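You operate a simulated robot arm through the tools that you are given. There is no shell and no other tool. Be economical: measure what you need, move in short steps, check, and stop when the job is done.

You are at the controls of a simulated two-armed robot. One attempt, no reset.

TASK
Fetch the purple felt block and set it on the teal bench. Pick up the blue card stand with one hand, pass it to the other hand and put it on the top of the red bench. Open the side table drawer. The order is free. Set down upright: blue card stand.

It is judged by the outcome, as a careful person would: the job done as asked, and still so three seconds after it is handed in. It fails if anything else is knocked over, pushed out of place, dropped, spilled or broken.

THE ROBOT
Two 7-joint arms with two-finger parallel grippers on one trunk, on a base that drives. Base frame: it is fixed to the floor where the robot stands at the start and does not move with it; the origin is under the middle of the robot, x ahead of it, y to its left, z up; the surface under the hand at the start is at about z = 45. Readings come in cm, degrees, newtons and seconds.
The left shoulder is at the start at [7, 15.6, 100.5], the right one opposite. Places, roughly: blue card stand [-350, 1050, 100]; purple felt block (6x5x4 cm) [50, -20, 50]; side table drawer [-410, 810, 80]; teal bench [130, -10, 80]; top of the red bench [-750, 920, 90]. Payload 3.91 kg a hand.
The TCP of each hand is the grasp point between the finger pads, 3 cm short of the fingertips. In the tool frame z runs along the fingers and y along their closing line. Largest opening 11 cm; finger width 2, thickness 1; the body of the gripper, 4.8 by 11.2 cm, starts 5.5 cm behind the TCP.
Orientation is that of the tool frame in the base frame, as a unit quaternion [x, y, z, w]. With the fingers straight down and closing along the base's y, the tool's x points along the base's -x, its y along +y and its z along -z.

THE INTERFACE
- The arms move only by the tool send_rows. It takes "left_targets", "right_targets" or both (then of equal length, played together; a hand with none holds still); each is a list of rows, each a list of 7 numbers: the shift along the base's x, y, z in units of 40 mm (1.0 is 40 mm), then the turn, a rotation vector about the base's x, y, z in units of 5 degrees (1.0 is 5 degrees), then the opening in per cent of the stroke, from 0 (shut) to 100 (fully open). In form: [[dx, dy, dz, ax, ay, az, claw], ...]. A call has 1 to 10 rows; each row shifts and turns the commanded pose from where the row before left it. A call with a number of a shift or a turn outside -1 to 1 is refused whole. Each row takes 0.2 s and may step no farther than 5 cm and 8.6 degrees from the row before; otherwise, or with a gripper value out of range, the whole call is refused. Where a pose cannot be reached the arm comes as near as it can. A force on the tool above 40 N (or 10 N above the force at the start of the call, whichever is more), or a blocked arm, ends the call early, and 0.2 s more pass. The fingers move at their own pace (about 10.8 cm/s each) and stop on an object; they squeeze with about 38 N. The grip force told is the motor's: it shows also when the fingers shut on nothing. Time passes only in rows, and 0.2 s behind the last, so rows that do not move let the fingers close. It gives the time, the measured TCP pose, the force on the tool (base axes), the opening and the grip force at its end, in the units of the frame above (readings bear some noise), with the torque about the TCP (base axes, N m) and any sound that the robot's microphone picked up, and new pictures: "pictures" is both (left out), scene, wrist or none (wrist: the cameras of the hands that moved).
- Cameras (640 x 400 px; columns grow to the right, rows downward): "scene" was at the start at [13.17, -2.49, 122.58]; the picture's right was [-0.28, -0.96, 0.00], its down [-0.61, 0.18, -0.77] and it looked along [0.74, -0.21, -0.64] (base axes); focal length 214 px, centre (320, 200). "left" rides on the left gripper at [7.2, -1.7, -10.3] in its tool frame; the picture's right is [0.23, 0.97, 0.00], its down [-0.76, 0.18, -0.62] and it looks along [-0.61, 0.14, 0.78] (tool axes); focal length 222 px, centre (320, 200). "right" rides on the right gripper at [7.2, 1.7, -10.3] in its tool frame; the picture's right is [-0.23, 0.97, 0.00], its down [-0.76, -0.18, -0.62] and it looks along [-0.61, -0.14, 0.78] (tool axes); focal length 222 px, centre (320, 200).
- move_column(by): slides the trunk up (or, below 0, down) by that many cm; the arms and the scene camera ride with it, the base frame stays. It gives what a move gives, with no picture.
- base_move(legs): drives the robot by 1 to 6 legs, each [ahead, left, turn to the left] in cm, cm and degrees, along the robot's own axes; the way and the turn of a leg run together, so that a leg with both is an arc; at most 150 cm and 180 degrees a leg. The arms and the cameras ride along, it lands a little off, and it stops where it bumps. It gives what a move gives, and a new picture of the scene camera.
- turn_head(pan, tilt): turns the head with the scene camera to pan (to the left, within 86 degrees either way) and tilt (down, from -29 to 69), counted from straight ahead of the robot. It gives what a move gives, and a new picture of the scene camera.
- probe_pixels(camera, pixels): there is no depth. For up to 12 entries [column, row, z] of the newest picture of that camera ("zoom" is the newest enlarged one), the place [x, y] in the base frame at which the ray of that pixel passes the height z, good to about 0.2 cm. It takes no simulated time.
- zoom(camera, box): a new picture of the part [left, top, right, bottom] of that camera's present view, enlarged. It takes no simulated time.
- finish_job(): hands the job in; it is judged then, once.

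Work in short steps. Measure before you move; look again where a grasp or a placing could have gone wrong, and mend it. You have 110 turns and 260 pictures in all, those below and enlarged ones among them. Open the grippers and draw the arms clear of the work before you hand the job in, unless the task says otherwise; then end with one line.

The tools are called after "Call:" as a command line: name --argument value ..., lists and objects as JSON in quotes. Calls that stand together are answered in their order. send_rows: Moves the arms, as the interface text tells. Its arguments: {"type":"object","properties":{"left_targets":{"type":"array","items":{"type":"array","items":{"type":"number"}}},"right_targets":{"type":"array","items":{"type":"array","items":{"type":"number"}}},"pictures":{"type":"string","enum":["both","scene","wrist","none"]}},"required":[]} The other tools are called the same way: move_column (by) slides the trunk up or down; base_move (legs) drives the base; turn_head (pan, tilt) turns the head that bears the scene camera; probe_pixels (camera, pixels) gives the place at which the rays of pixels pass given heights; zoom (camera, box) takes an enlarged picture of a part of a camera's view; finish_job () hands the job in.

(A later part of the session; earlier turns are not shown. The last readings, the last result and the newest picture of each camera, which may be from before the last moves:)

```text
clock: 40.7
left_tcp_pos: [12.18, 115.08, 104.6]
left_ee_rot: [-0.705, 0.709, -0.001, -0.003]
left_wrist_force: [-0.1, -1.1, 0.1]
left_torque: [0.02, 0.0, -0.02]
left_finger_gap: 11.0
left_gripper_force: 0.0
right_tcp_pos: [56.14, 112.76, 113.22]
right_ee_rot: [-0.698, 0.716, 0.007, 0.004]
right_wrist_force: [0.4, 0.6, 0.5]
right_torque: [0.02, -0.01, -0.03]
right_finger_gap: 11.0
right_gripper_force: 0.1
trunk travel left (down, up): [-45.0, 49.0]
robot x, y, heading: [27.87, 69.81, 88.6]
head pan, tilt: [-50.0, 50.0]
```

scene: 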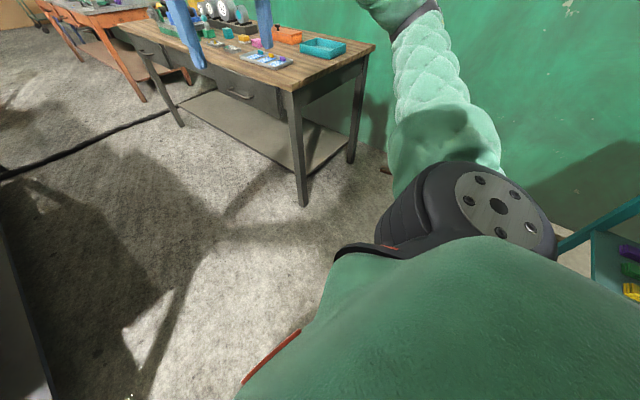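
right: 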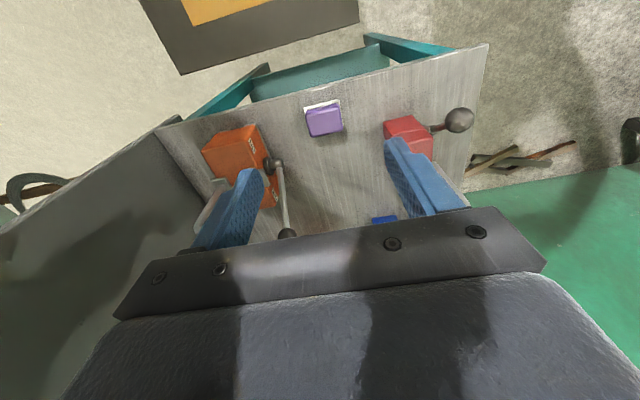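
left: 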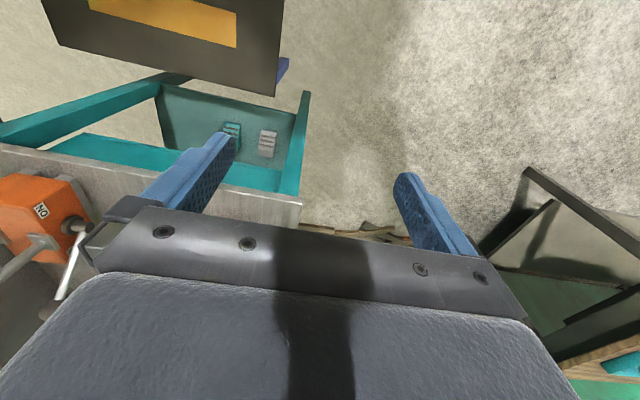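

The left elbow hangs out over the corner of the blue bench, so that is probably the obstruction. I'll back off, shift right, and raise the trunk so the elbows pass above the benches.

Call:
base_move --legs '[[-12, 0, 0]]'

Call:
move_column --by 25

Call:
turn_head --pan 45 --tilt 40

```text
clock: 41.9
left_tcp_pos: [11.89, 103.62, 104.15]
left_ee_rot: [-0.703, 0.711, -0.003, -0.005]
left_wrist_force: [0.8, -0.2, 0.4]
left_torque: [0.03, 0.0, 0.04]
left_finger_gap: 10.99
left_gripper_force: 0.0
right_tcp_pos: [55.98, 101.34, 112.88]
right_ee_rot: [-0.697, 0.717, 0.004, 0.002]
right_wrist_force: [-0.6, 0.0, -0.3]
right_torque: [0.04, 0.03, -0.01]
right_finger_gap: 10.99
right_gripper_force: 0.1
trunk travel left (down, up): [-45.0, 49.0]
robot x, y, heading: [27.95, 57.88, 88.3]
head pan, tilt: [-50.0, 50.0]
```

scene: 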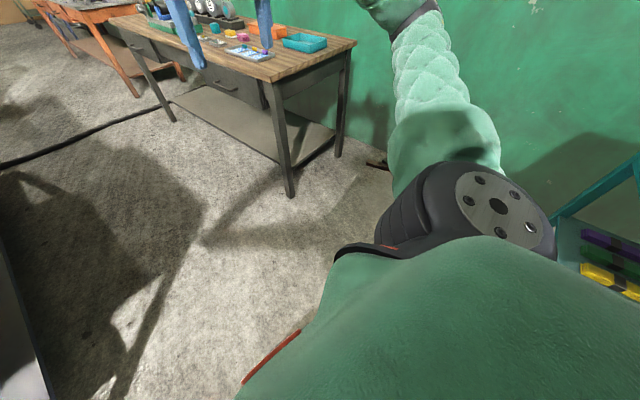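

```text
clock: 44.5
left_tcp_pos: [11.94, 103.92, 129.11]
left_ee_rot: [-0.703, 0.712, -0.004, -0.006]
left_wrist_force: [0.4, 0.8, -0.7]
left_torque: [0.01, 0.0, -0.03]
left_finger_gap: 10.98
left_gripper_force: 0.2
right_tcp_pos: [56.08, 101.51, 137.85]
right_ee_rot: [-0.697, 0.717, 0.002, 0.001]
right_wrist_force: [-0.5, 0.8, 1.0]
right_torque: [0.01, -0.01, 0.01]
right_finger_gap: 10.99
right_gripper_force: 0.1
trunk travel left (down, up): [-70.0, 24.0]
robot x, y, heading: [27.86, 57.58, 88.6]
head pan, tilt: [-50.0, 50.0]
```

```text
clock: 46.2
left_tcp_pos: [11.92, 103.88, 129.11]
left_ee_rot: [-0.703, 0.711, -0.004, -0.005]
left_wrist_force: [-0.8, 0.0, 0.3]
left_torque: [0.03, 0.03, -0.03]
left_finger_gap: 11.01
left_gripper_force: 0.0
right_tcp_pos: [56.02, 101.46, 137.89]
right_ee_rot: [-0.696, 0.718, 0.003, 0.001]
right_wrist_force: [0.1, -0.1, 0.6]
right_torque: [-0.02, -0.02, -0.01]
right_finger_gap: 10.98
right_gripper_force: 0.0
trunk travel left (down, up): [-70.0, 24.0]
robot x, y, heading: [28.01, 58.03, 88.5]
head pan, tilt: [45.0, 40.0]
```

scene: 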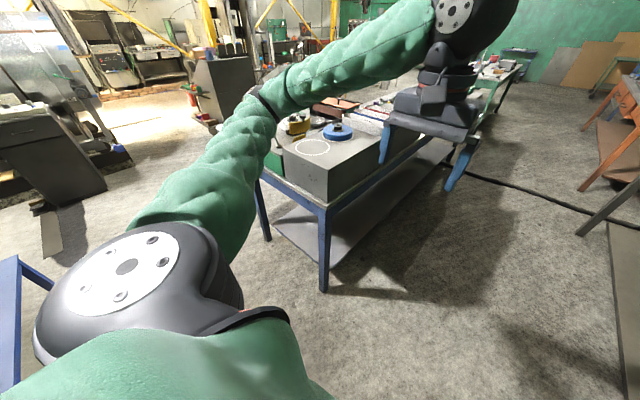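

The trunk is up and the near corner of the blue bench is visible at (325,210). I'll survey the route toward (-400,800).

Call:
turn_head --pan 40 --tilt 8

Call:
zoom --camera "scene" --box '[220, 100, 460, 250]'

Call:
turn_head --pan 80 --tilt 20

```text
clock: 47.2
left_tcp_pos: [11.91, 103.89, 129.15]
left_ee_rot: [-0.703, 0.711, -0.005, -0.006]
left_wrist_force: [0.0, -0.5, -0.2]
left_torque: [0.01, 0.0, -0.02]
left_finger_gap: 11.0
left_gripper_force: 0.1
right_tcp_pos: [56.0, 101.47, 137.73]
right_ee_rot: [-0.696, 0.718, 0.002, 0.001]
right_wrist_force: [0.0, 0.1, 0.4]
right_torque: [0.02, 0.0, -0.03]
right_finger_gap: 10.99
right_gripper_force: 0.1
trunk travel left (down, up): [-70.0, 24.0]
robot x, y, heading: [27.63, 58.2, 88.2]
head pan, tilt: [40.0, 8.0]
```

scene: 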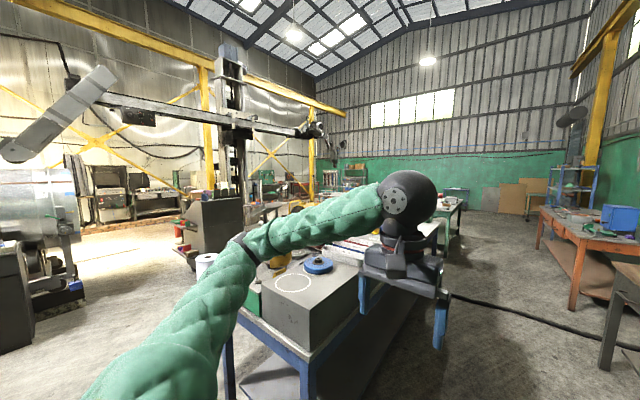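

```text
2.67 times, centred on (340, 175) of scene
```

zoom: 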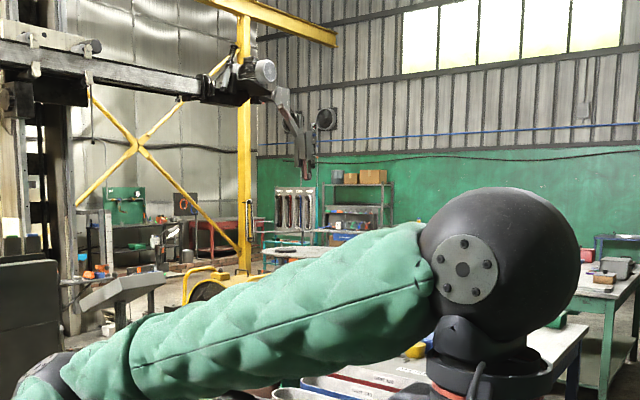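

```text
clock: 48.3
left_tcp_pos: [12.08, 103.83, 129.07]
left_ee_rot: [-0.703, 0.711, -0.004, -0.006]
left_wrist_force: [-0.8, -0.1, 0.3]
left_torque: [-0.04, 0.0, 0.0]
left_finger_gap: 11.01
left_gripper_force: 0.1
right_tcp_pos: [56.1, 101.44, 137.77]
right_ee_rot: [-0.696, 0.718, 0.002, 0.002]
right_wrist_force: [-0.7, 0.4, 0.0]
right_torque: [0.04, -0.01, -0.01]
right_finger_gap: 11.0
right_gripper_force: 0.1
trunk travel left (down, up): [-70.0, 24.0]
robot x, y, heading: [27.79, 57.82, 88.5]
head pan, tilt: [80.0, 20.0]
```

scene: 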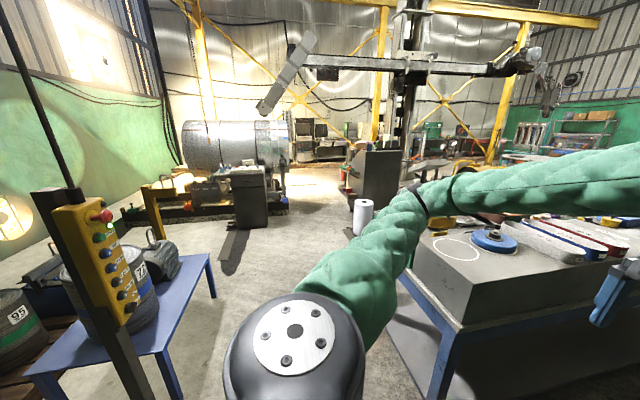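

The aisle still looks like the best route. I'll shift right to x≈43 and go ahead.

Call:
base_move --legs '[[0, -15, 1.5], [130, 0, 0], [60, 0, 0]]'

Call:
turn_head --pan 15 --tilt 25

```text
clock: 58.6
left_tcp_pos: [25.74, 288.66, 129.16]
left_ee_rot: [0.712, -0.702, 0.004, 0.006]
left_wrist_force: [0.0, -0.1, 0.7]
left_torque: [-0.03, 0.0, 0.01]
left_finger_gap: 11.0
left_gripper_force: 0.1
right_tcp_pos: [69.79, 287.55, 137.72]
right_ee_rot: [-0.706, 0.708, 0.003, 0.002]
right_wrist_force: [-0.5, -0.3, -0.1]
right_torque: [-0.03, 0.0, -0.01]
right_finger_gap: 11.0
right_gripper_force: 0.0
trunk travel left (down, up): [-70.0, 24.0]
robot x, y, heading: [42.44, 243.21, 90.2]
head pan, tilt: [80.0, 20.0]
```

scene: 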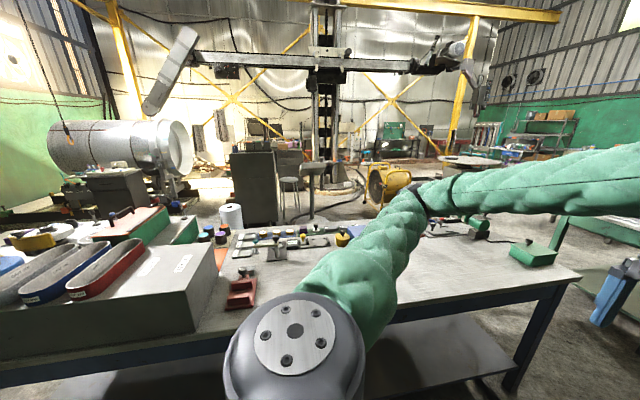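

```text
clock: 59.9
left_tcp_pos: [25.78, 288.66, 129.13]
left_ee_rot: [0.712, -0.702, 0.004, 0.005]
left_wrist_force: [-0.1, -0.5, 0.6]
left_torque: [0.0, -0.01, -0.02]
left_finger_gap: 11.0
left_gripper_force: 0.1
right_tcp_pos: [69.86, 287.45, 137.77]
right_ee_rot: [-0.706, 0.708, 0.003, 0.003]
right_wrist_force: [0.8, -0.4, -0.1]
right_torque: [-0.04, 0.03, -0.03]
right_finger_gap: 11.01
right_gripper_force: 0.0
trunk travel left (down, up): [-70.0, 24.0]
robot x, y, heading: [42.86, 243.11, 90.1]
head pan, tilt: [15.0, 25.0]
```

scene: 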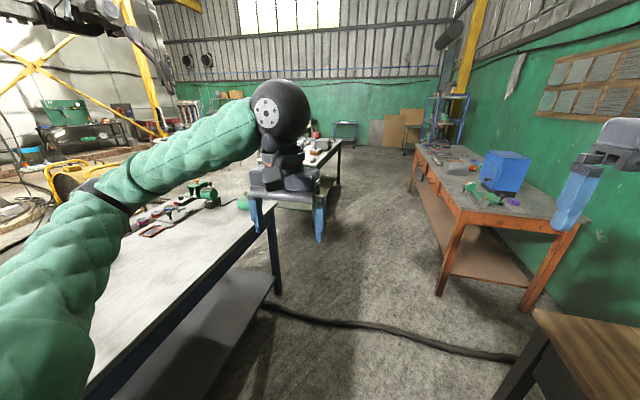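

The blue bench ends at about (277,295), with a green bench beyond it. I'll probe these corners to plan the left turn.

Call:
probe_pixels --camera "scene" --pixels '[[277, 295, 0], [437, 295, 0], [412, 192, 0], [337, 186, 0], [305, 208, 0], [340, 145, 80], [285, 165, 80], [310, 315, 0], [340, 250, 0]]'

Call:
turn_head --pan 45 --tilt 15

Call:
zoom --camera "scene" --box '[160, 120, 480, 320]'

```text
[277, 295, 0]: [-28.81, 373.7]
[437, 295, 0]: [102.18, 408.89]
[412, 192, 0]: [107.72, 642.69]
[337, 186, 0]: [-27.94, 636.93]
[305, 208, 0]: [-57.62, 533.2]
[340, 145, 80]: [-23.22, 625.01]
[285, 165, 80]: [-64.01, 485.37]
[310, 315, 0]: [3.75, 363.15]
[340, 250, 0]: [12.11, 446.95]
```

```text
clock: 60.9
left_tcp_pos: [25.8, 288.54, 129.17]
left_ee_rot: [0.712, -0.702, 0.005, 0.006]
left_wrist_force: [-0.6, -0.3, 0.1]
left_torque: [-0.01, 0.01, -0.01]
left_finger_gap: 10.95
left_gripper_force: 0.1
right_tcp_pos: [69.72, 287.48, 137.77]
right_ee_rot: [-0.706, 0.708, 0.003, 0.001]
right_wrist_force: [0.6, 0.3, 0.3]
right_torque: [0.01, 0.0, -0.01]
right_finger_gap: 10.98
right_gripper_force: 0.1
trunk travel left (down, up): [-70.0, 24.0]
robot x, y, heading: [42.6, 243.19, 89.9]
head pan, tilt: [45.0, 15.0]
```

scene: 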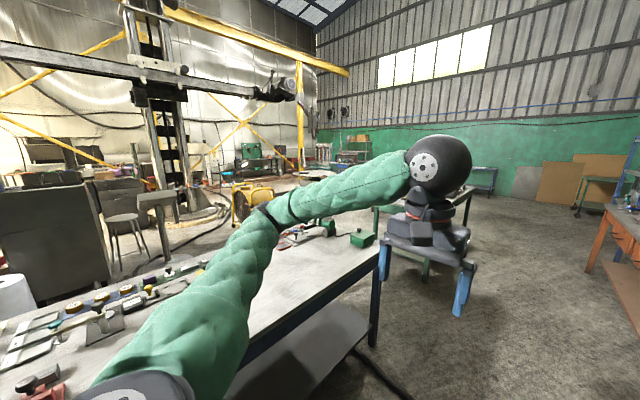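

```text
2.00 times, centred on (320, 220) of scene
```

zoom: 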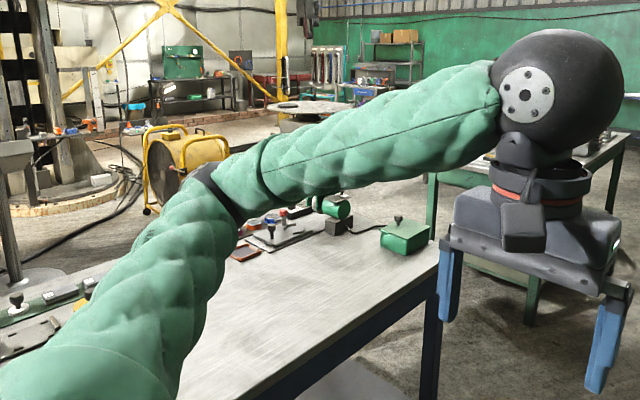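

I'll continue ahead to y≈430, past the end of the blue bench, and look left.

Call:
base_move --legs '[[130, 0, 0], [55, -3, 0]]'

Call:
turn_head --pan 60 --tilt 20

```text
clock: 70.2
left_tcp_pos: [28.94, 475.45, 129.16]
left_ee_rot: [0.711, -0.703, 0.005, 0.005]
left_wrist_force: [0.1, 0.2, 0.1]
left_torque: [0.0, 0.03, 0.04]
left_finger_gap: 11.01
left_gripper_force: 0.2
right_tcp_pos: [73.07, 474.1, 137.8]
right_ee_rot: [-0.706, 0.709, 0.002, 0.001]
right_wrist_force: [0.7, -0.2, -0.6]
right_torque: [-0.01, 0.0, 0.0]
right_finger_gap: 11.0
right_gripper_force: 0.0
trunk travel left (down, up): [-70.0, 24.0]
robot x, y, heading: [45.96, 430.48, 89.7]
head pan, tilt: [45.0, 15.0]
```

scene: 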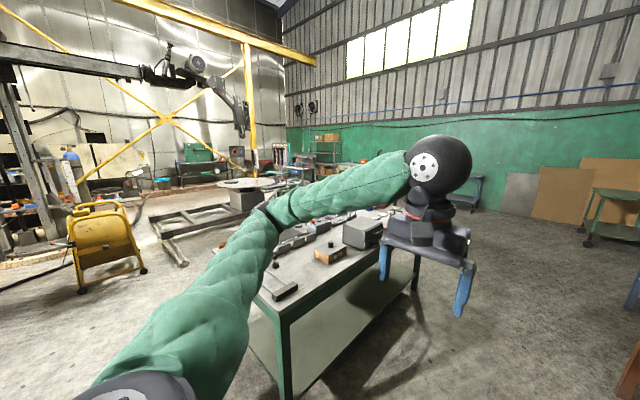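

```text
clock: 71.0
left_tcp_pos: [29.04, 475.39, 129.06]
left_ee_rot: [0.711, -0.703, 0.005, 0.005]
left_wrist_force: [-0.3, 0.1, 0.7]
left_torque: [0.03, -0.03, 0.02]
left_finger_gap: 11.01
left_gripper_force: 0.1
right_tcp_pos: [72.95, 474.0, 137.84]
right_ee_rot: [-0.705, 0.709, 0.003, 0.002]
right_wrist_force: [0.3, 0.2, -0.1]
right_torque: [0.02, 0.01, 0.02]
right_finger_gap: 10.99
right_gripper_force: 0.0
trunk travel left (down, up): [-70.0, 24.0]
robot x, y, heading: [45.96, 429.97, 90.0]
head pan, tilt: [60.0, 20.0]
```

scene: 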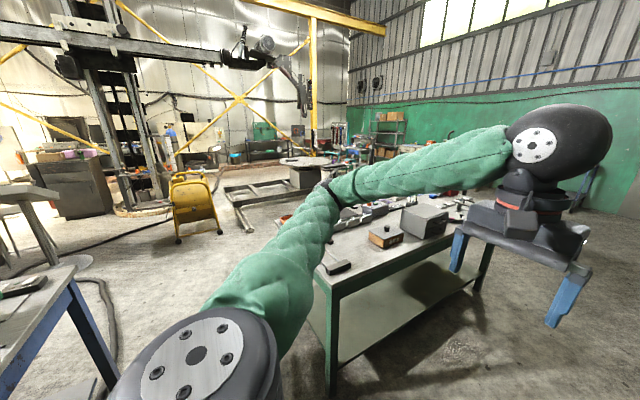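

The path ahead is clear. I'll go on past the green bench (which ends at about y 640) to y≈720, then look left.

Call:
base_move --legs '[[145, 0, 0], [145, 0, 0]]'

Call:
turn_head --pan 70 --tilt 15

```text
clock: 84.9
left_tcp_pos: [31.15, 762.44, 129.12]
left_ee_rot: [0.71, -0.704, 0.004, 0.006]
left_wrist_force: [0.4, -0.6, 0.0]
left_torque: [0.0, -0.01, 0.03]
left_finger_gap: 10.99
left_gripper_force: 0.1
right_tcp_pos: [75.22, 760.87, 137.76]
right_ee_rot: [-0.704, 0.71, 0.002, 0.003]
right_wrist_force: [0.5, -0.6, 0.1]
right_torque: [0.01, 0.03, 0.02]
right_finger_gap: 11.02
right_gripper_force: 0.1
trunk travel left (down, up): [-70.0, 24.0]
robot x, y, heading: [48.0, 716.99, 89.9]
head pan, tilt: [60.0, 20.0]
```

scene: 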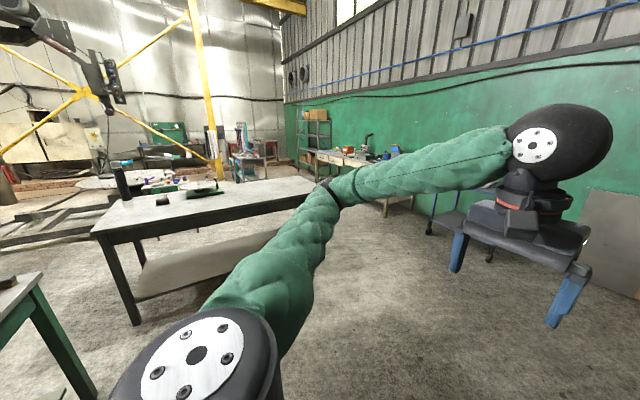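

```text
clock: 85.6
left_tcp_pos: [31.25, 762.44, 129.04]
left_ee_rot: [0.711, -0.703, 0.005, 0.005]
left_wrist_force: [-0.3, 0.1, -0.2]
left_torque: [0.02, -0.03, 0.02]
left_finger_gap: 10.99
left_gripper_force: 0.1
right_tcp_pos: [75.33, 760.89, 137.79]
right_ee_rot: [-0.703, 0.711, 0.003, 0.003]
right_wrist_force: [-0.9, 1.5, -0.7]
right_torque: [0.0, 0.02, 0.02]
right_finger_gap: 10.98
right_gripper_force: 0.1
trunk travel left (down, up): [-70.0, 24.0]
robot x, y, heading: [47.88, 716.61, 89.6]
head pan, tilt: [70.0, 15.0]
```

scene: 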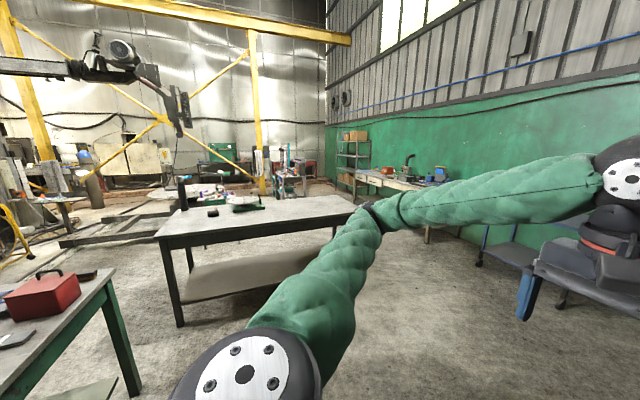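

I'll measure the dark table on the left and zoom in on the far area where the stand and side table should be.

Call:
probe_pixels --camera "scene" --pixels '[[180, 325, 0], [157, 238, 80], [358, 210, 80], [428, 242, 0], [190, 205, 80], [325, 195, 80], [140, 390, 0]]'

Call:
zoom --camera "scene" --box '[240, 120, 480, 270]'

Call:
zoom --camera "scene" --box '[30, 120, 270, 270]'

```text
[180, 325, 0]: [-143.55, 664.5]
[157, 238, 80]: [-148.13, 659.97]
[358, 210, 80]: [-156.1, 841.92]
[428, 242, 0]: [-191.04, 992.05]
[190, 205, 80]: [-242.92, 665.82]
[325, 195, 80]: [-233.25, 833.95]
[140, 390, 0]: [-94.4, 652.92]
```

```text
2.67 times, centred on (360, 195) of scene
```

zoom: 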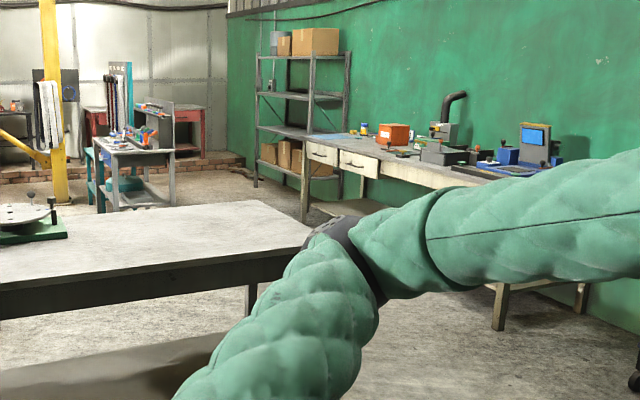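

```text
2.67 times, centred on (150, 195) of scene
```

zoom: 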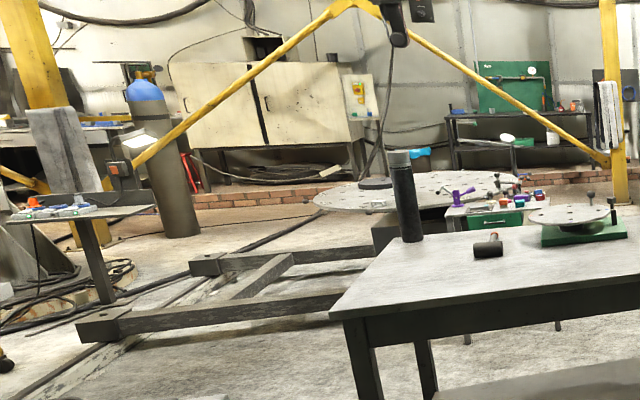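

The dark table spans x -148..-240 and y 660..840, and the back-wall bench starts at y≈990, so the corridor is around y≈915. The small table with a green drawer beyond is probably the side table. I'll advance and turn left to look.

Call:
base_move --legs '[[120, 0, 0], [0, 0, 90]]'

Call:
turn_head --pan -15 --tilt 25

```text
clock: 87.7
left_tcp_pos: [31.21, 779.72, 129.21]
left_ee_rot: [-0.692, 0.722, -0.007, 0.0]
left_wrist_force: [0.4, 0.5, -0.2]
left_torque: [-0.07, 0.01, 0.01]
left_finger_gap: 10.98
left_gripper_force: 0.1
right_tcp_pos: [74.69, 776.21, 138.35]
right_ee_rot: [-0.689, 0.725, -0.002, 0.006]
right_wrist_force: [0.3, 0.1, 0.3]
right_torque: [-0.03, 0.1, 0.0]
right_finger_gap: 10.99
right_gripper_force: 0.0
trunk travel left (down, up): [-70.0, 24.0]
robot x, y, heading: [47.08, 733.38, 86.7]
head pan, tilt: [70.0, 15.0]
stopped in leg 1: the robot was blocked; the commanded pose is now the measured one
```

scene: 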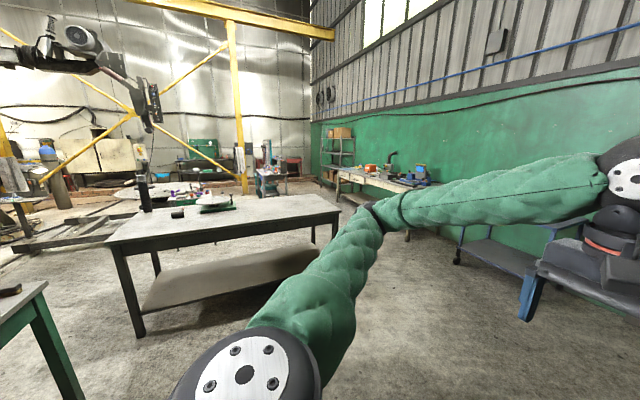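

```text
clock: 89.2
left_tcp_pos: [31.05, 779.6, 129.23]
left_ee_rot: [-0.695, 0.719, -0.007, 0.001]
left_wrist_force: [0.5, -0.3, -0.1]
left_torque: [-0.02, -0.04, -0.05]
left_finger_gap: 10.98
left_gripper_force: 0.0
right_tcp_pos: [74.85, 776.08, 138.22]
right_ee_rot: [-0.689, 0.724, -0.002, 0.007]
right_wrist_force: [-0.3, 0.5, -0.5]
right_torque: [0.03, -0.01, 0.0]
right_finger_gap: 10.99
right_gripper_force: 0.1
trunk travel left (down, up): [-70.0, 24.0]
robot x, y, heading: [47.47, 733.92, 87.3]
head pan, tilt: [-15.0, 25.0]
```

scene: 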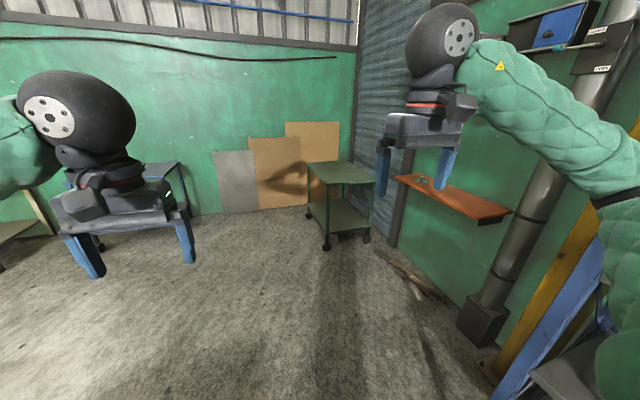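

Something on the right (the blue rack, near the right elbow) blocked me. I'll back off, then turn left and drive away from it.

Call:
base_move --legs '[[-12, 0, 2], [0, 40, 0]]'

Call:
turn_head --pan -60 --tilt 30

```text
clock: 90.0
left_tcp_pos: [31.04, 779.11, 129.24]
left_ee_rot: [-0.695, 0.719, -0.004, 0.0]
left_wrist_force: [0.8, 0.5, 0.3]
left_torque: [-0.01, -0.03, -0.01]
left_finger_gap: 10.99
left_gripper_force: 0.0
right_tcp_pos: [74.8, 775.81, 138.28]
right_ee_rot: [-0.691, 0.723, 0.001, 0.008]
right_wrist_force: [0.0, -0.5, -0.3]
right_torque: [0.0, -0.03, -0.01]
right_finger_gap: 11.02
right_gripper_force: 0.0
trunk travel left (down, up): [-70.0, 24.0]
robot x, y, heading: [46.9, 733.34, 87.3]
head pan, tilt: [-15.0, 25.0]
stopped in leg 1: the robot was blocked; the commanded pose is now the measured one
```

scene: 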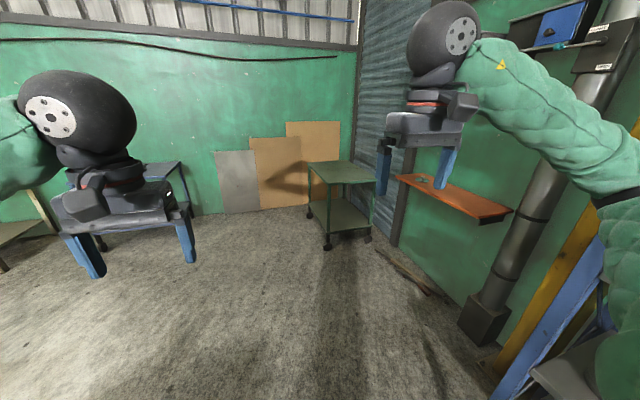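

```text
clock: 91.1
left_tcp_pos: [30.99, 779.22, 129.12]
left_ee_rot: [-0.696, 0.718, -0.007, 0.0]
left_wrist_force: [0.9, 0.4, -0.2]
left_torque: [0.01, -0.01, 0.01]
left_finger_gap: 11.02
left_gripper_force: 0.1
right_tcp_pos: [74.78, 776.08, 138.18]
right_ee_rot: [-0.69, 0.724, 0.001, 0.007]
right_wrist_force: [0.3, -0.4, -0.3]
right_torque: [0.02, -0.01, -0.02]
right_finger_gap: 11.02
right_gripper_force: 0.0
trunk travel left (down, up): [-70.0, 24.0]
robot x, y, heading: [46.83, 733.31, 87.3]
head pan, tilt: [-60.0, 30.0]
```

scene: 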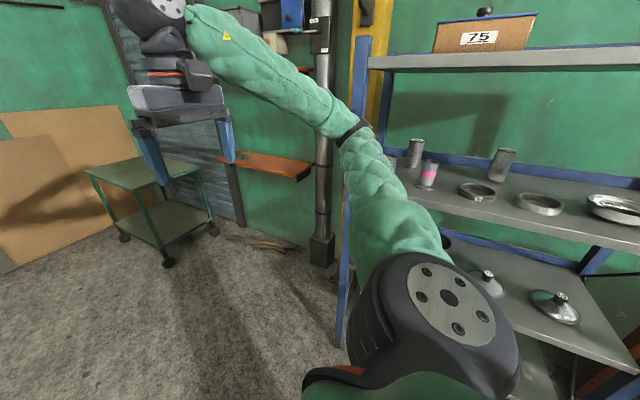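

The right elbow is caught behind the rack's front post. I'll move straight left, away from the shelf.

Call:
base_move --legs '[[0, 35, 0]]'

```text
clock: 93.3
left_tcp_pos: [-1.79, 781.15, 129.21]
left_ee_rot: [-0.697, 0.717, -0.002, -0.007]
left_wrist_force: [-0.3, -0.1, -0.9]
left_torque: [0.0, -0.03, 0.06]
left_finger_gap: 10.99
left_gripper_force: 0.1
right_tcp_pos: [42.26, 778.01, 137.67]
right_ee_rot: [-0.691, 0.723, 0.005, 0.001]
right_wrist_force: [-0.4, 0.3, -0.5]
right_torque: [-0.02, 0.01, 0.0]
right_finger_gap: 11.01
right_gripper_force: 0.1
trunk travel left (down, up): [-70.0, 24.0]
robot x, y, heading: [12.71, 735.32, 87.4]
head pan, tilt: [-60.0, 30.0]
```

scene: 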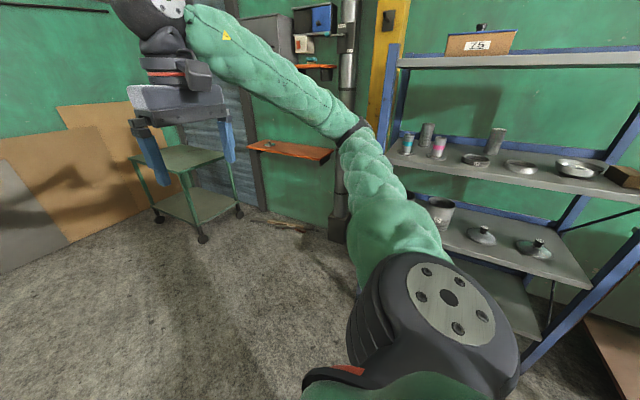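

I'm free and the rack contents look undisturbed. I'll go ahead to y≈880, turn left, and look.

Call:
base_move --legs '[[145, 0, 0], [25, 0, 0], [0, 0, 92]]'

Call:
turn_head --pan 0 --tilt 20

```text
clock: 105.9
left_tcp_pos: [-24.88, 891.38, 129.21]
left_ee_rot: [1.0, -0.01, 0.007, 0.004]
left_wrist_force: [-1.1, -0.5, 0.2]
left_torque: [-0.01, -0.01, 0.0]
left_finger_gap: 11.0
left_gripper_force: 0.1
right_tcp_pos: [-22.2, 935.43, 137.72]
right_ee_rot: [1.0, -0.017, -0.003, 0.002]
right_wrist_force: [-0.7, -0.1, -0.1]
right_torque: [-0.01, 0.01, -0.01]
right_finger_gap: 10.99
right_gripper_force: 0.1
trunk travel left (down, up): [-70.0, 24.0]
robot x, y, heading: [21.02, 906.42, 178.1]
head pan, tilt: [-60.0, 30.0]
```

scene: 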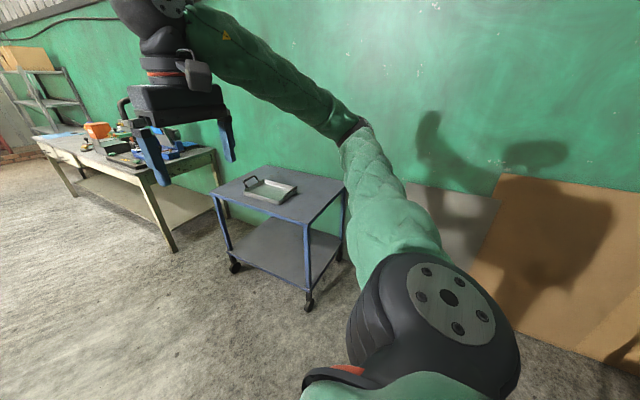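

```text
clock: 107.2
left_tcp_pos: [-24.96, 891.41, 129.26]
left_ee_rot: [1.0, -0.01, 0.006, 0.004]
left_wrist_force: [-0.7, -0.2, 0.8]
left_torque: [0.02, -0.01, 0.01]
left_finger_gap: 11.0
left_gripper_force: 0.1
right_tcp_pos: [-22.26, 935.34, 137.65]
right_ee_rot: [1.0, -0.017, -0.003, 0.002]
right_wrist_force: [0.0, 0.1, 0.4]
right_torque: [-0.02, 0.0, 0.01]
right_finger_gap: 11.0
right_gripper_force: 0.1
trunk travel left (down, up): [-70.0, 24.0]
robot x, y, heading: [21.1, 906.17, 178.2]
head pan, tilt: [0.0, 20.0]
```

scene: 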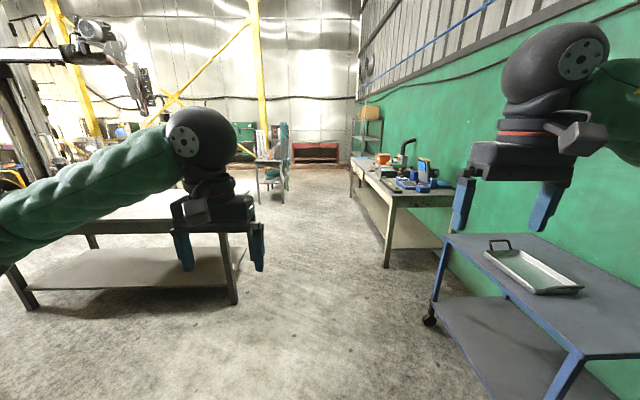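

The corridor is clearly visible now. I'll measure the bench and cart edges and zoom in on the back bench and the far end.

Call:
probe_pixels --camera "scene" --pixels '[[430, 323, 0], [387, 267, 0], [350, 197, 0], [235, 304, 0], [241, 267, 0], [396, 206, 85], [360, 178, 85], [446, 238, 70]]'

Call:
zoom --camera "scene" --box '[200, 100, 480, 275]'

Call:
zoom --camera "scene" --box '[340, 120, 460, 195]'

```text
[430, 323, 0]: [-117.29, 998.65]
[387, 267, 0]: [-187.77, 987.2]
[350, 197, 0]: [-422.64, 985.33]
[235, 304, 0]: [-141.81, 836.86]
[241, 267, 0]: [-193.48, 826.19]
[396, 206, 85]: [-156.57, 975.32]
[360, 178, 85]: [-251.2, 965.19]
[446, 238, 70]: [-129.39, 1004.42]
```

```text
2.29 times, centred on (340, 188) of scene
```

zoom: 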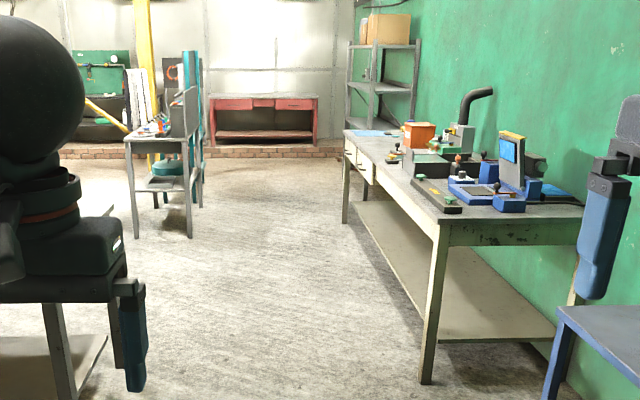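

```text
5.33 times, centred on (400, 158) of scene
```

zoom: 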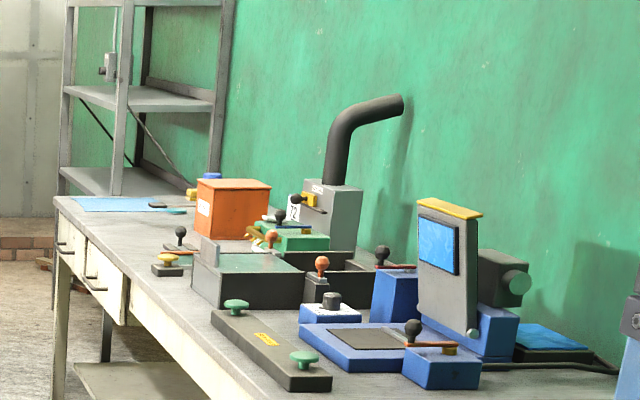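

The corridor is y 838–985 and I'm at y≈906. I'll drive west to x≈-250 and look at the back bench from nearby.

Call:
base_move --legs '[[140, 0, 2], [130, 0, 0]]'

Call:
turn_head --pan -45 --tilt 30

Call:
turn_head --pan 25 --tilt 25

```text
clock: 120.3
left_tcp_pos: [-294.03, 895.8, 129.27]
left_ee_rot: [1.0, -0.002, 0.006, 0.004]
left_wrist_force: [-0.4, 0.2, 0.0]
left_torque: [0.0, -0.03, 0.0]
left_finger_gap: 11.02
left_gripper_force: 0.0
right_tcp_pos: [-292.12, 939.94, 137.55]
right_ee_rot: [1.0, -0.01, -0.003, 0.002]
right_wrist_force: [0.7, 0.4, -0.6]
right_torque: [-0.03, 0.02, -0.01]
right_finger_gap: 11.01
right_gripper_force: 0.1
trunk travel left (down, up): [-70.0, 24.0]
robot x, y, heading: [-248.24, 911.42, 179.1]
head pan, tilt: [0.0, 20.0]
```

scene: 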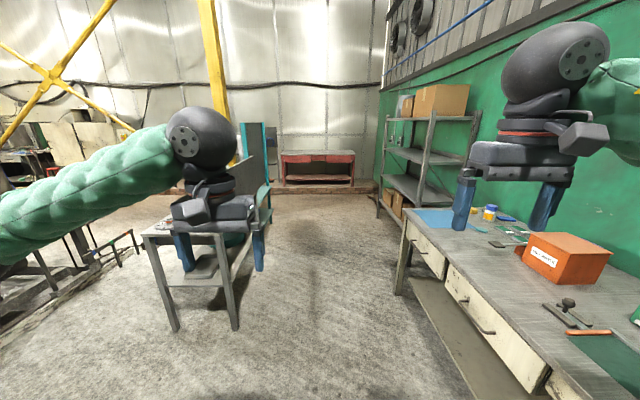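

```text
clock: 121.4
left_tcp_pos: [-294.07, 895.88, 129.28]
left_ee_rot: [1.0, -0.002, 0.006, 0.003]
left_wrist_force: [-0.6, -0.5, -0.5]
left_torque: [0.01, 0.01, -0.02]
left_finger_gap: 11.01
left_gripper_force: 0.0
right_tcp_pos: [-292.21, 939.89, 137.71]
right_ee_rot: [1.0, -0.01, -0.003, 0.003]
right_wrist_force: [-0.2, -0.4, -0.3]
right_torque: [0.0, -0.01, -0.01]
right_finger_gap: 11.02
right_gripper_force: 0.1
trunk travel left (down, up): [-70.0, 24.0]
robot x, y, heading: [-248.69, 911.37, 179.0]
head pan, tilt: [-45.0, 30.0]
```

scene: 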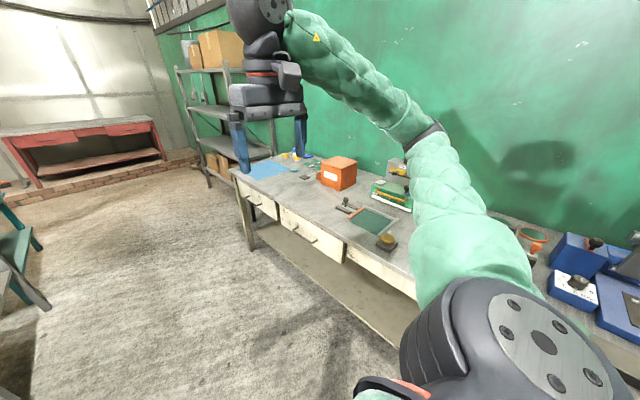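

```text
clock: 122.8
left_tcp_pos: [-294.01, 895.86, 129.3]
left_ee_rot: [1.0, -0.002, 0.006, 0.004]
left_wrist_force: [0.5, 0.5, 0.0]
left_torque: [0.04, -0.01, 0.01]
left_finger_gap: 11.0
left_gripper_force: 0.0
right_tcp_pos: [-292.11, 939.78, 137.73]
right_ee_rot: [1.0, -0.01, -0.003, 0.003]
right_wrist_force: [0.2, 0.1, 0.3]
right_torque: [0.01, -0.01, -0.01]
right_finger_gap: 11.02
right_gripper_force: 0.0
trunk travel left (down, up): [-70.0, 24.0]
robot x, y, heading: [-248.37, 911.3, 179.2]
head pan, tilt: [25.0, 25.0]
```

scene: 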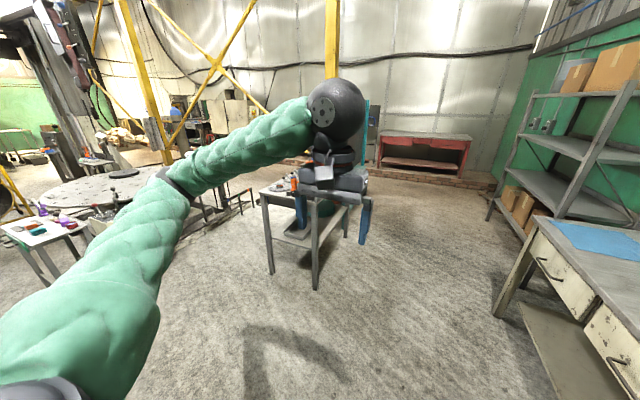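

Two candidates for the side table: the grey stand at (310,210) and the white table at (50,225). I'll probe and zoom on both, and on the red bench.

Call:
probe_pixels --camera "scene" --pixels '[[272, 272, 0], [315, 288, 0], [315, 210, 80], [50, 232, 80], [40, 285, 0], [380, 175, 0], [465, 187, 0], [425, 140, 90]]'

Call:
zoom --camera "scene" --box '[0, 160, 176, 270]'

Call:
zoom --camera "scene" --box '[250, 110, 490, 260]'

```text
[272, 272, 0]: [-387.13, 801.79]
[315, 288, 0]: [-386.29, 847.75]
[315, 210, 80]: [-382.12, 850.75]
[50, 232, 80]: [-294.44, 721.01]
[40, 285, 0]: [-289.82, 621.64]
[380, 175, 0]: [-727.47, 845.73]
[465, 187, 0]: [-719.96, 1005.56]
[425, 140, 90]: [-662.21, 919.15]
```

```text
3.64 times, centred on (88, 215) of scene
```

zoom: 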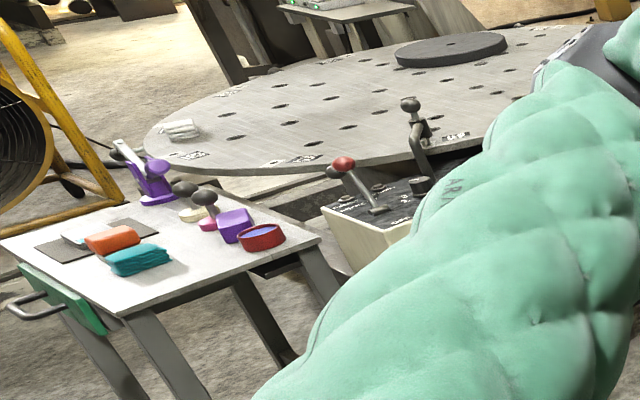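

```text
2.67 times, centred on (370, 185) of scene
```

zoom: 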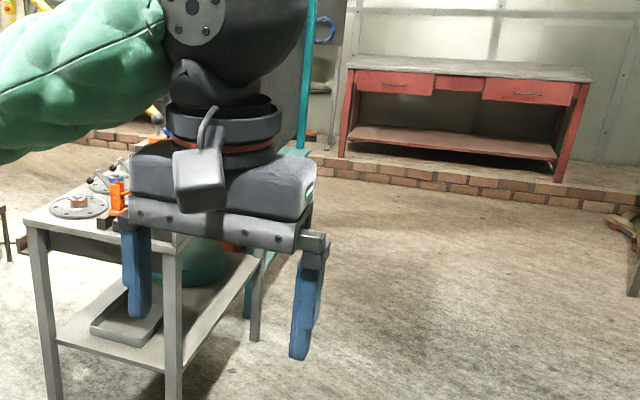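

The grey stand (x≈-386, y 802–848) matches the side table position, and the red bench is at x≈-730 behind a low brick curb. First the card stand: I'll move to x≈-330 and turn to face the back bench.

Call:
base_move --legs '[[85, 0, 0], [0, 0, -89]]'

Call:
turn_head --pan 0 --tilt 35

```text
clock: 131.2
left_tcp_pos: [-350.55, 957.87, 129.22]
left_ee_rot: [0.712, -0.702, 0.002, 0.007]
left_wrist_force: [-1.0, 0.8, -0.7]
left_torque: [0.0, 0.0, 0.02]
left_finger_gap: 10.97
left_gripper_force: 0.1
right_tcp_pos: [-306.51, 956.67, 137.61]
right_ee_rot: [-0.707, 0.707, 0.004, 0.001]
right_wrist_force: [0.4, -0.3, -1.4]
right_torque: [-0.01, 0.02, -0.02]
right_finger_gap: 11.01
right_gripper_force: 0.1
trunk travel left (down, up): [-70.0, 24.0]
robot x, y, heading: [-333.95, 912.49, 90.0]
head pan, tilt: [25.0, 25.0]
```

scene: 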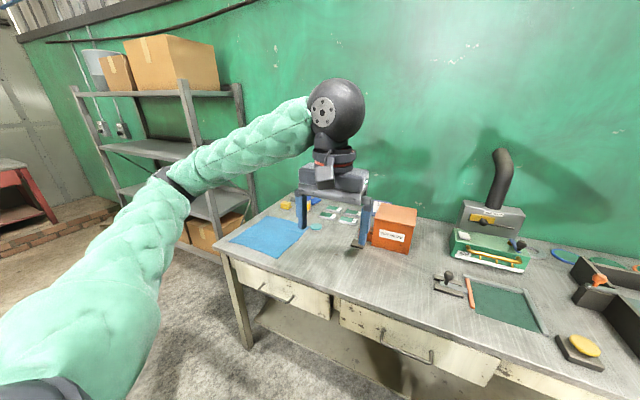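

```text
clock: 132.0
left_tcp_pos: [-350.68, 957.93, 129.22]
left_ee_rot: [0.713, -0.701, 0.002, 0.006]
left_wrist_force: [-0.1, 0.3, 0.9]
left_torque: [-0.02, -0.02, 0.0]
left_finger_gap: 11.0
left_gripper_force: 0.1
right_tcp_pos: [-306.46, 956.8, 137.55]
right_ee_rot: [-0.707, 0.707, 0.004, 0.0]
right_wrist_force: [0.1, -0.2, 0.9]
right_torque: [0.02, 0.04, 0.01]
right_finger_gap: 10.97
right_gripper_force: 0.0
trunk travel left (down, up): [-70.0, 24.0]
robot x, y, heading: [-333.83, 912.36, 90.4]
head pan, tilt: [0.0, 35.0]
```

scene: 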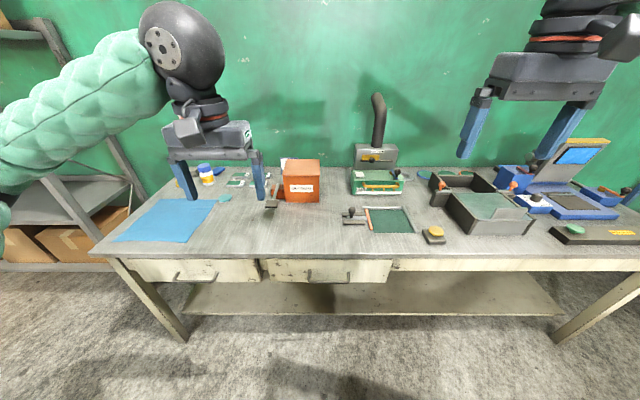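

Call:
zoom --camera "scene" --box '[160, 140, 320, 240]'

Call:
zoom --camera "scene" --box '[320, 130, 480, 250]'

Call:
zoom --camera "scene" --box '[480, 120, 640, 250]'

Call:
probe_pixels --camera "scene" --pixels '[[285, 165, 95], [205, 175, 90], [300, 200, 88], [580, 155, 100]]'

```text
4.00 times, centred on (240, 190) of scene
```

zoom: 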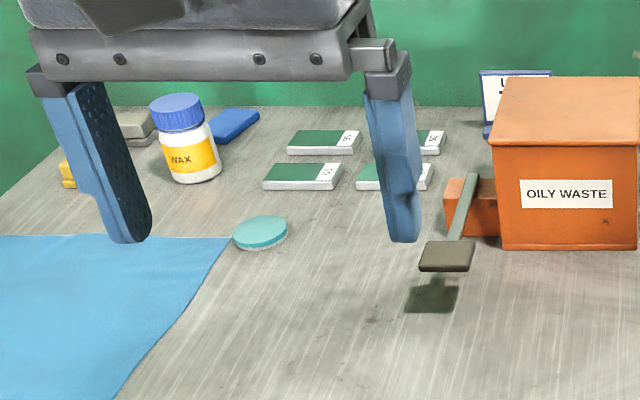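

```text
3.33 times, centred on (400, 190) of scene
```

zoom: 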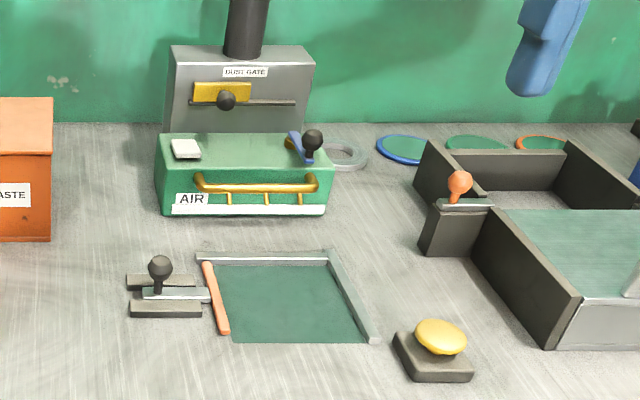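

```text
3.08 times, centred on (560, 185) of scene
```

zoom: 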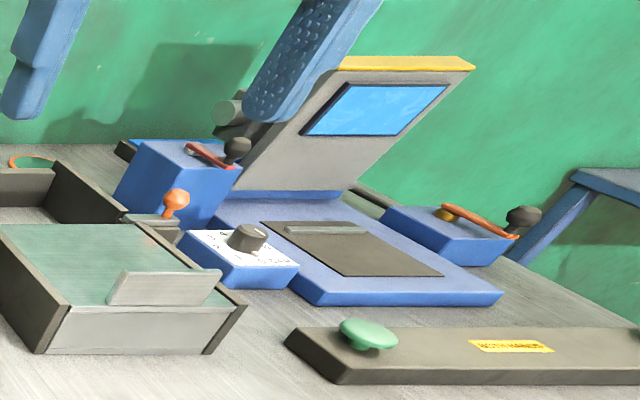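

```text
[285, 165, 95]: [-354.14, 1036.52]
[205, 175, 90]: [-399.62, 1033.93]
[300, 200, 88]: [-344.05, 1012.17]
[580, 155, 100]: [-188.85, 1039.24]
```

The blue card stand appears partly hidden behind the orange OILY WASTE box, at about (-354,1036). I'll view it through the left wrist camera.

Call:
send_rows --left_targets '[[0, 0, 0, 0, 0, 0, 100]]' --pictures "wrist"

Call:
turn_head --pan 5 --tilt 55

```text
clock: 132.4
left_tcp_pos: [-350.62, 957.79, 129.23]
left_ee_rot: [0.713, -0.701, 0.002, 0.008]
left_wrist_force: [-1.7, 0.1, 0.0]
left_torque: [0.01, -0.01, -0.02]
left_finger_gap: 11.02
left_gripper_force: 0.1
right_tcp_pos: [-306.57, 956.66, 137.73]
right_ee_rot: [0.707, -0.707, -0.004, -0.001]
right_wrist_force: [0.1, -0.7, 0.1]
right_torque: [0.03, 0.03, 0.01]
right_finger_gap: 11.0
right_gripper_force: 0.0
trunk travel left (down, up): [-70.0, 24.0]
robot x, y, heading: [-334.04, 912.58, 90.1]
head pan, tilt: [0.0, 35.0]
```

left: 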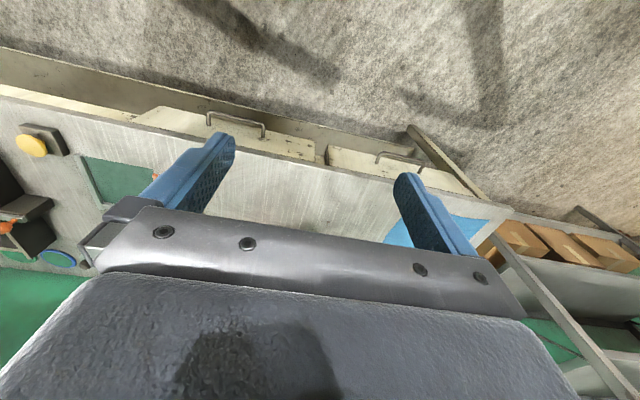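

```text
clock: 133.3
left_tcp_pos: [-350.62, 958.0, 129.24]
left_ee_rot: [0.713, -0.701, 0.003, 0.007]
left_wrist_force: [-0.9, 0.8, -0.1]
left_torque: [-0.04, 0.0, -0.01]
left_finger_gap: 11.01
left_gripper_force: 0.1
right_tcp_pos: [-306.51, 956.75, 137.57]
right_ee_rot: [-0.707, 0.707, 0.004, 0.001]
right_wrist_force: [-0.6, 0.1, -0.3]
right_torque: [-0.01, 0.0, 0.0]
right_finger_gap: 11.0
right_gripper_force: 0.1
trunk travel left (down, up): [-70.0, 24.0]
robot x, y, heading: [-333.79, 912.64, 90.1]
head pan, tilt: [5.0, 55.0]
```

scene: 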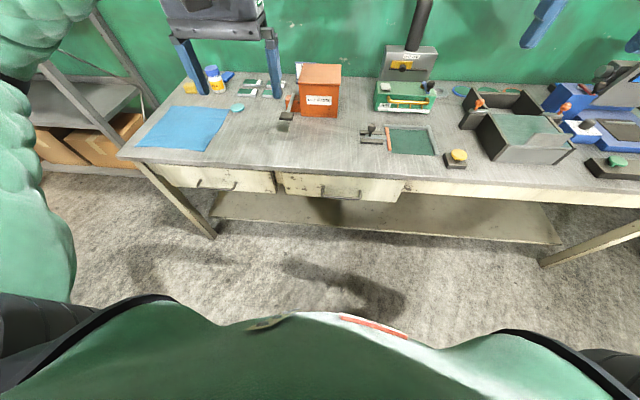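

I'll get closer with a higher viewpoint: raise the trunk and drive 30 cm ahead toward the bench, staying left of the tall pipe.

Call:
move_column --by 20

Call:
base_move --legs '[[30, 6, 0]]'

Call:
turn_head --pan 15 --tilt 50

```text
clock: 135.4
left_tcp_pos: [-350.7, 957.91, 149.21]
left_ee_rot: [0.712, -0.702, 0.002, 0.007]
left_wrist_force: [0.0, -0.2, 0.1]
left_torque: [-0.01, -0.03, 0.03]
left_finger_gap: 11.0
left_gripper_force: 0.1
right_tcp_pos: [-306.56, 956.83, 157.64]
right_ee_rot: [0.707, -0.707, -0.004, -0.001]
right_wrist_force: [0.2, -0.9, 0.7]
right_torque: [0.02, 0.04, -0.04]
right_finger_gap: 11.0
right_gripper_force: 0.0
trunk travel left (down, up): [-90.0, 4.0]
robot x, y, heading: [-334.12, 912.31, 90.2]
head pan, tilt: [5.0, 55.0]
```

```text
clock: 137.5
left_tcp_pos: [-356.66, 987.87, 149.33]
left_ee_rot: [0.713, -0.701, 0.001, 0.006]
left_wrist_force: [-0.9, -0.2, -0.2]
left_torque: [0.0, -0.03, -0.04]
left_finger_gap: 10.98
left_gripper_force: 0.0
right_tcp_pos: [-312.59, 986.68, 157.56]
right_ee_rot: [0.707, -0.707, -0.004, -0.001]
right_wrist_force: [-0.7, -1.2, 0.0]
right_torque: [0.02, 0.02, -0.02]
right_finger_gap: 10.99
right_gripper_force: 0.1
trunk travel left (down, up): [-90.0, 4.0]
robot x, y, heading: [-340.11, 942.25, 89.9]
head pan, tilt: [5.0, 55.0]
```

scene: 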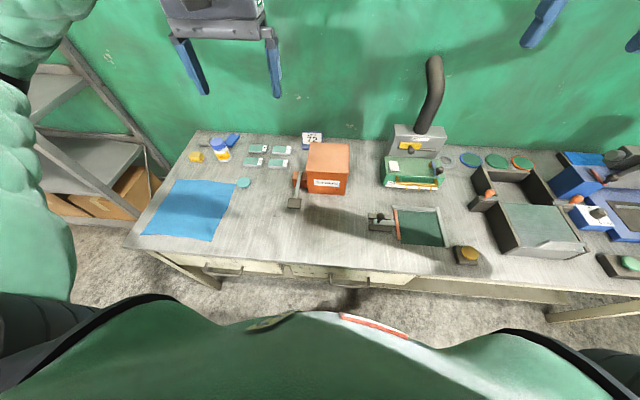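

```text
clock: 138.2
left_tcp_pos: [-356.72, 988.12, 149.21]
left_ee_rot: [0.713, -0.701, 0.002, 0.006]
left_wrist_force: [0.5, -0.7, 0.6]
left_torque: [-0.02, -0.01, 0.01]
left_finger_gap: 11.01
left_gripper_force: 0.0
right_tcp_pos: [-312.53, 987.02, 157.58]
right_ee_rot: [0.707, -0.707, -0.003, 0.0]
right_wrist_force: [0.2, -0.4, -0.3]
right_torque: [0.0, -0.01, -0.01]
right_finger_gap: 11.0
right_gripper_force: 0.0
trunk travel left (down, up): [-90.0, 4.0]
robot x, y, heading: [-339.72, 942.5, 90.2]
head pan, tilt: [15.0, 50.0]
```

scene: 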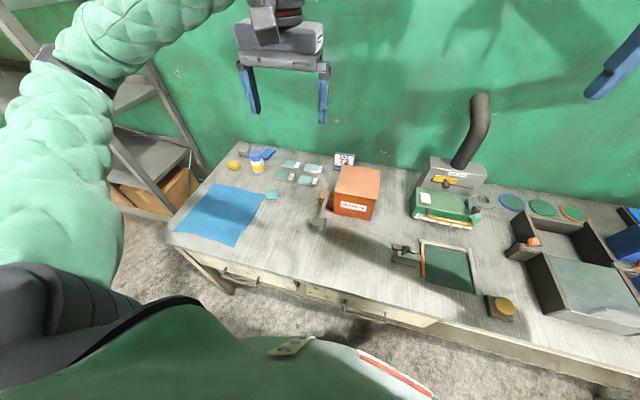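

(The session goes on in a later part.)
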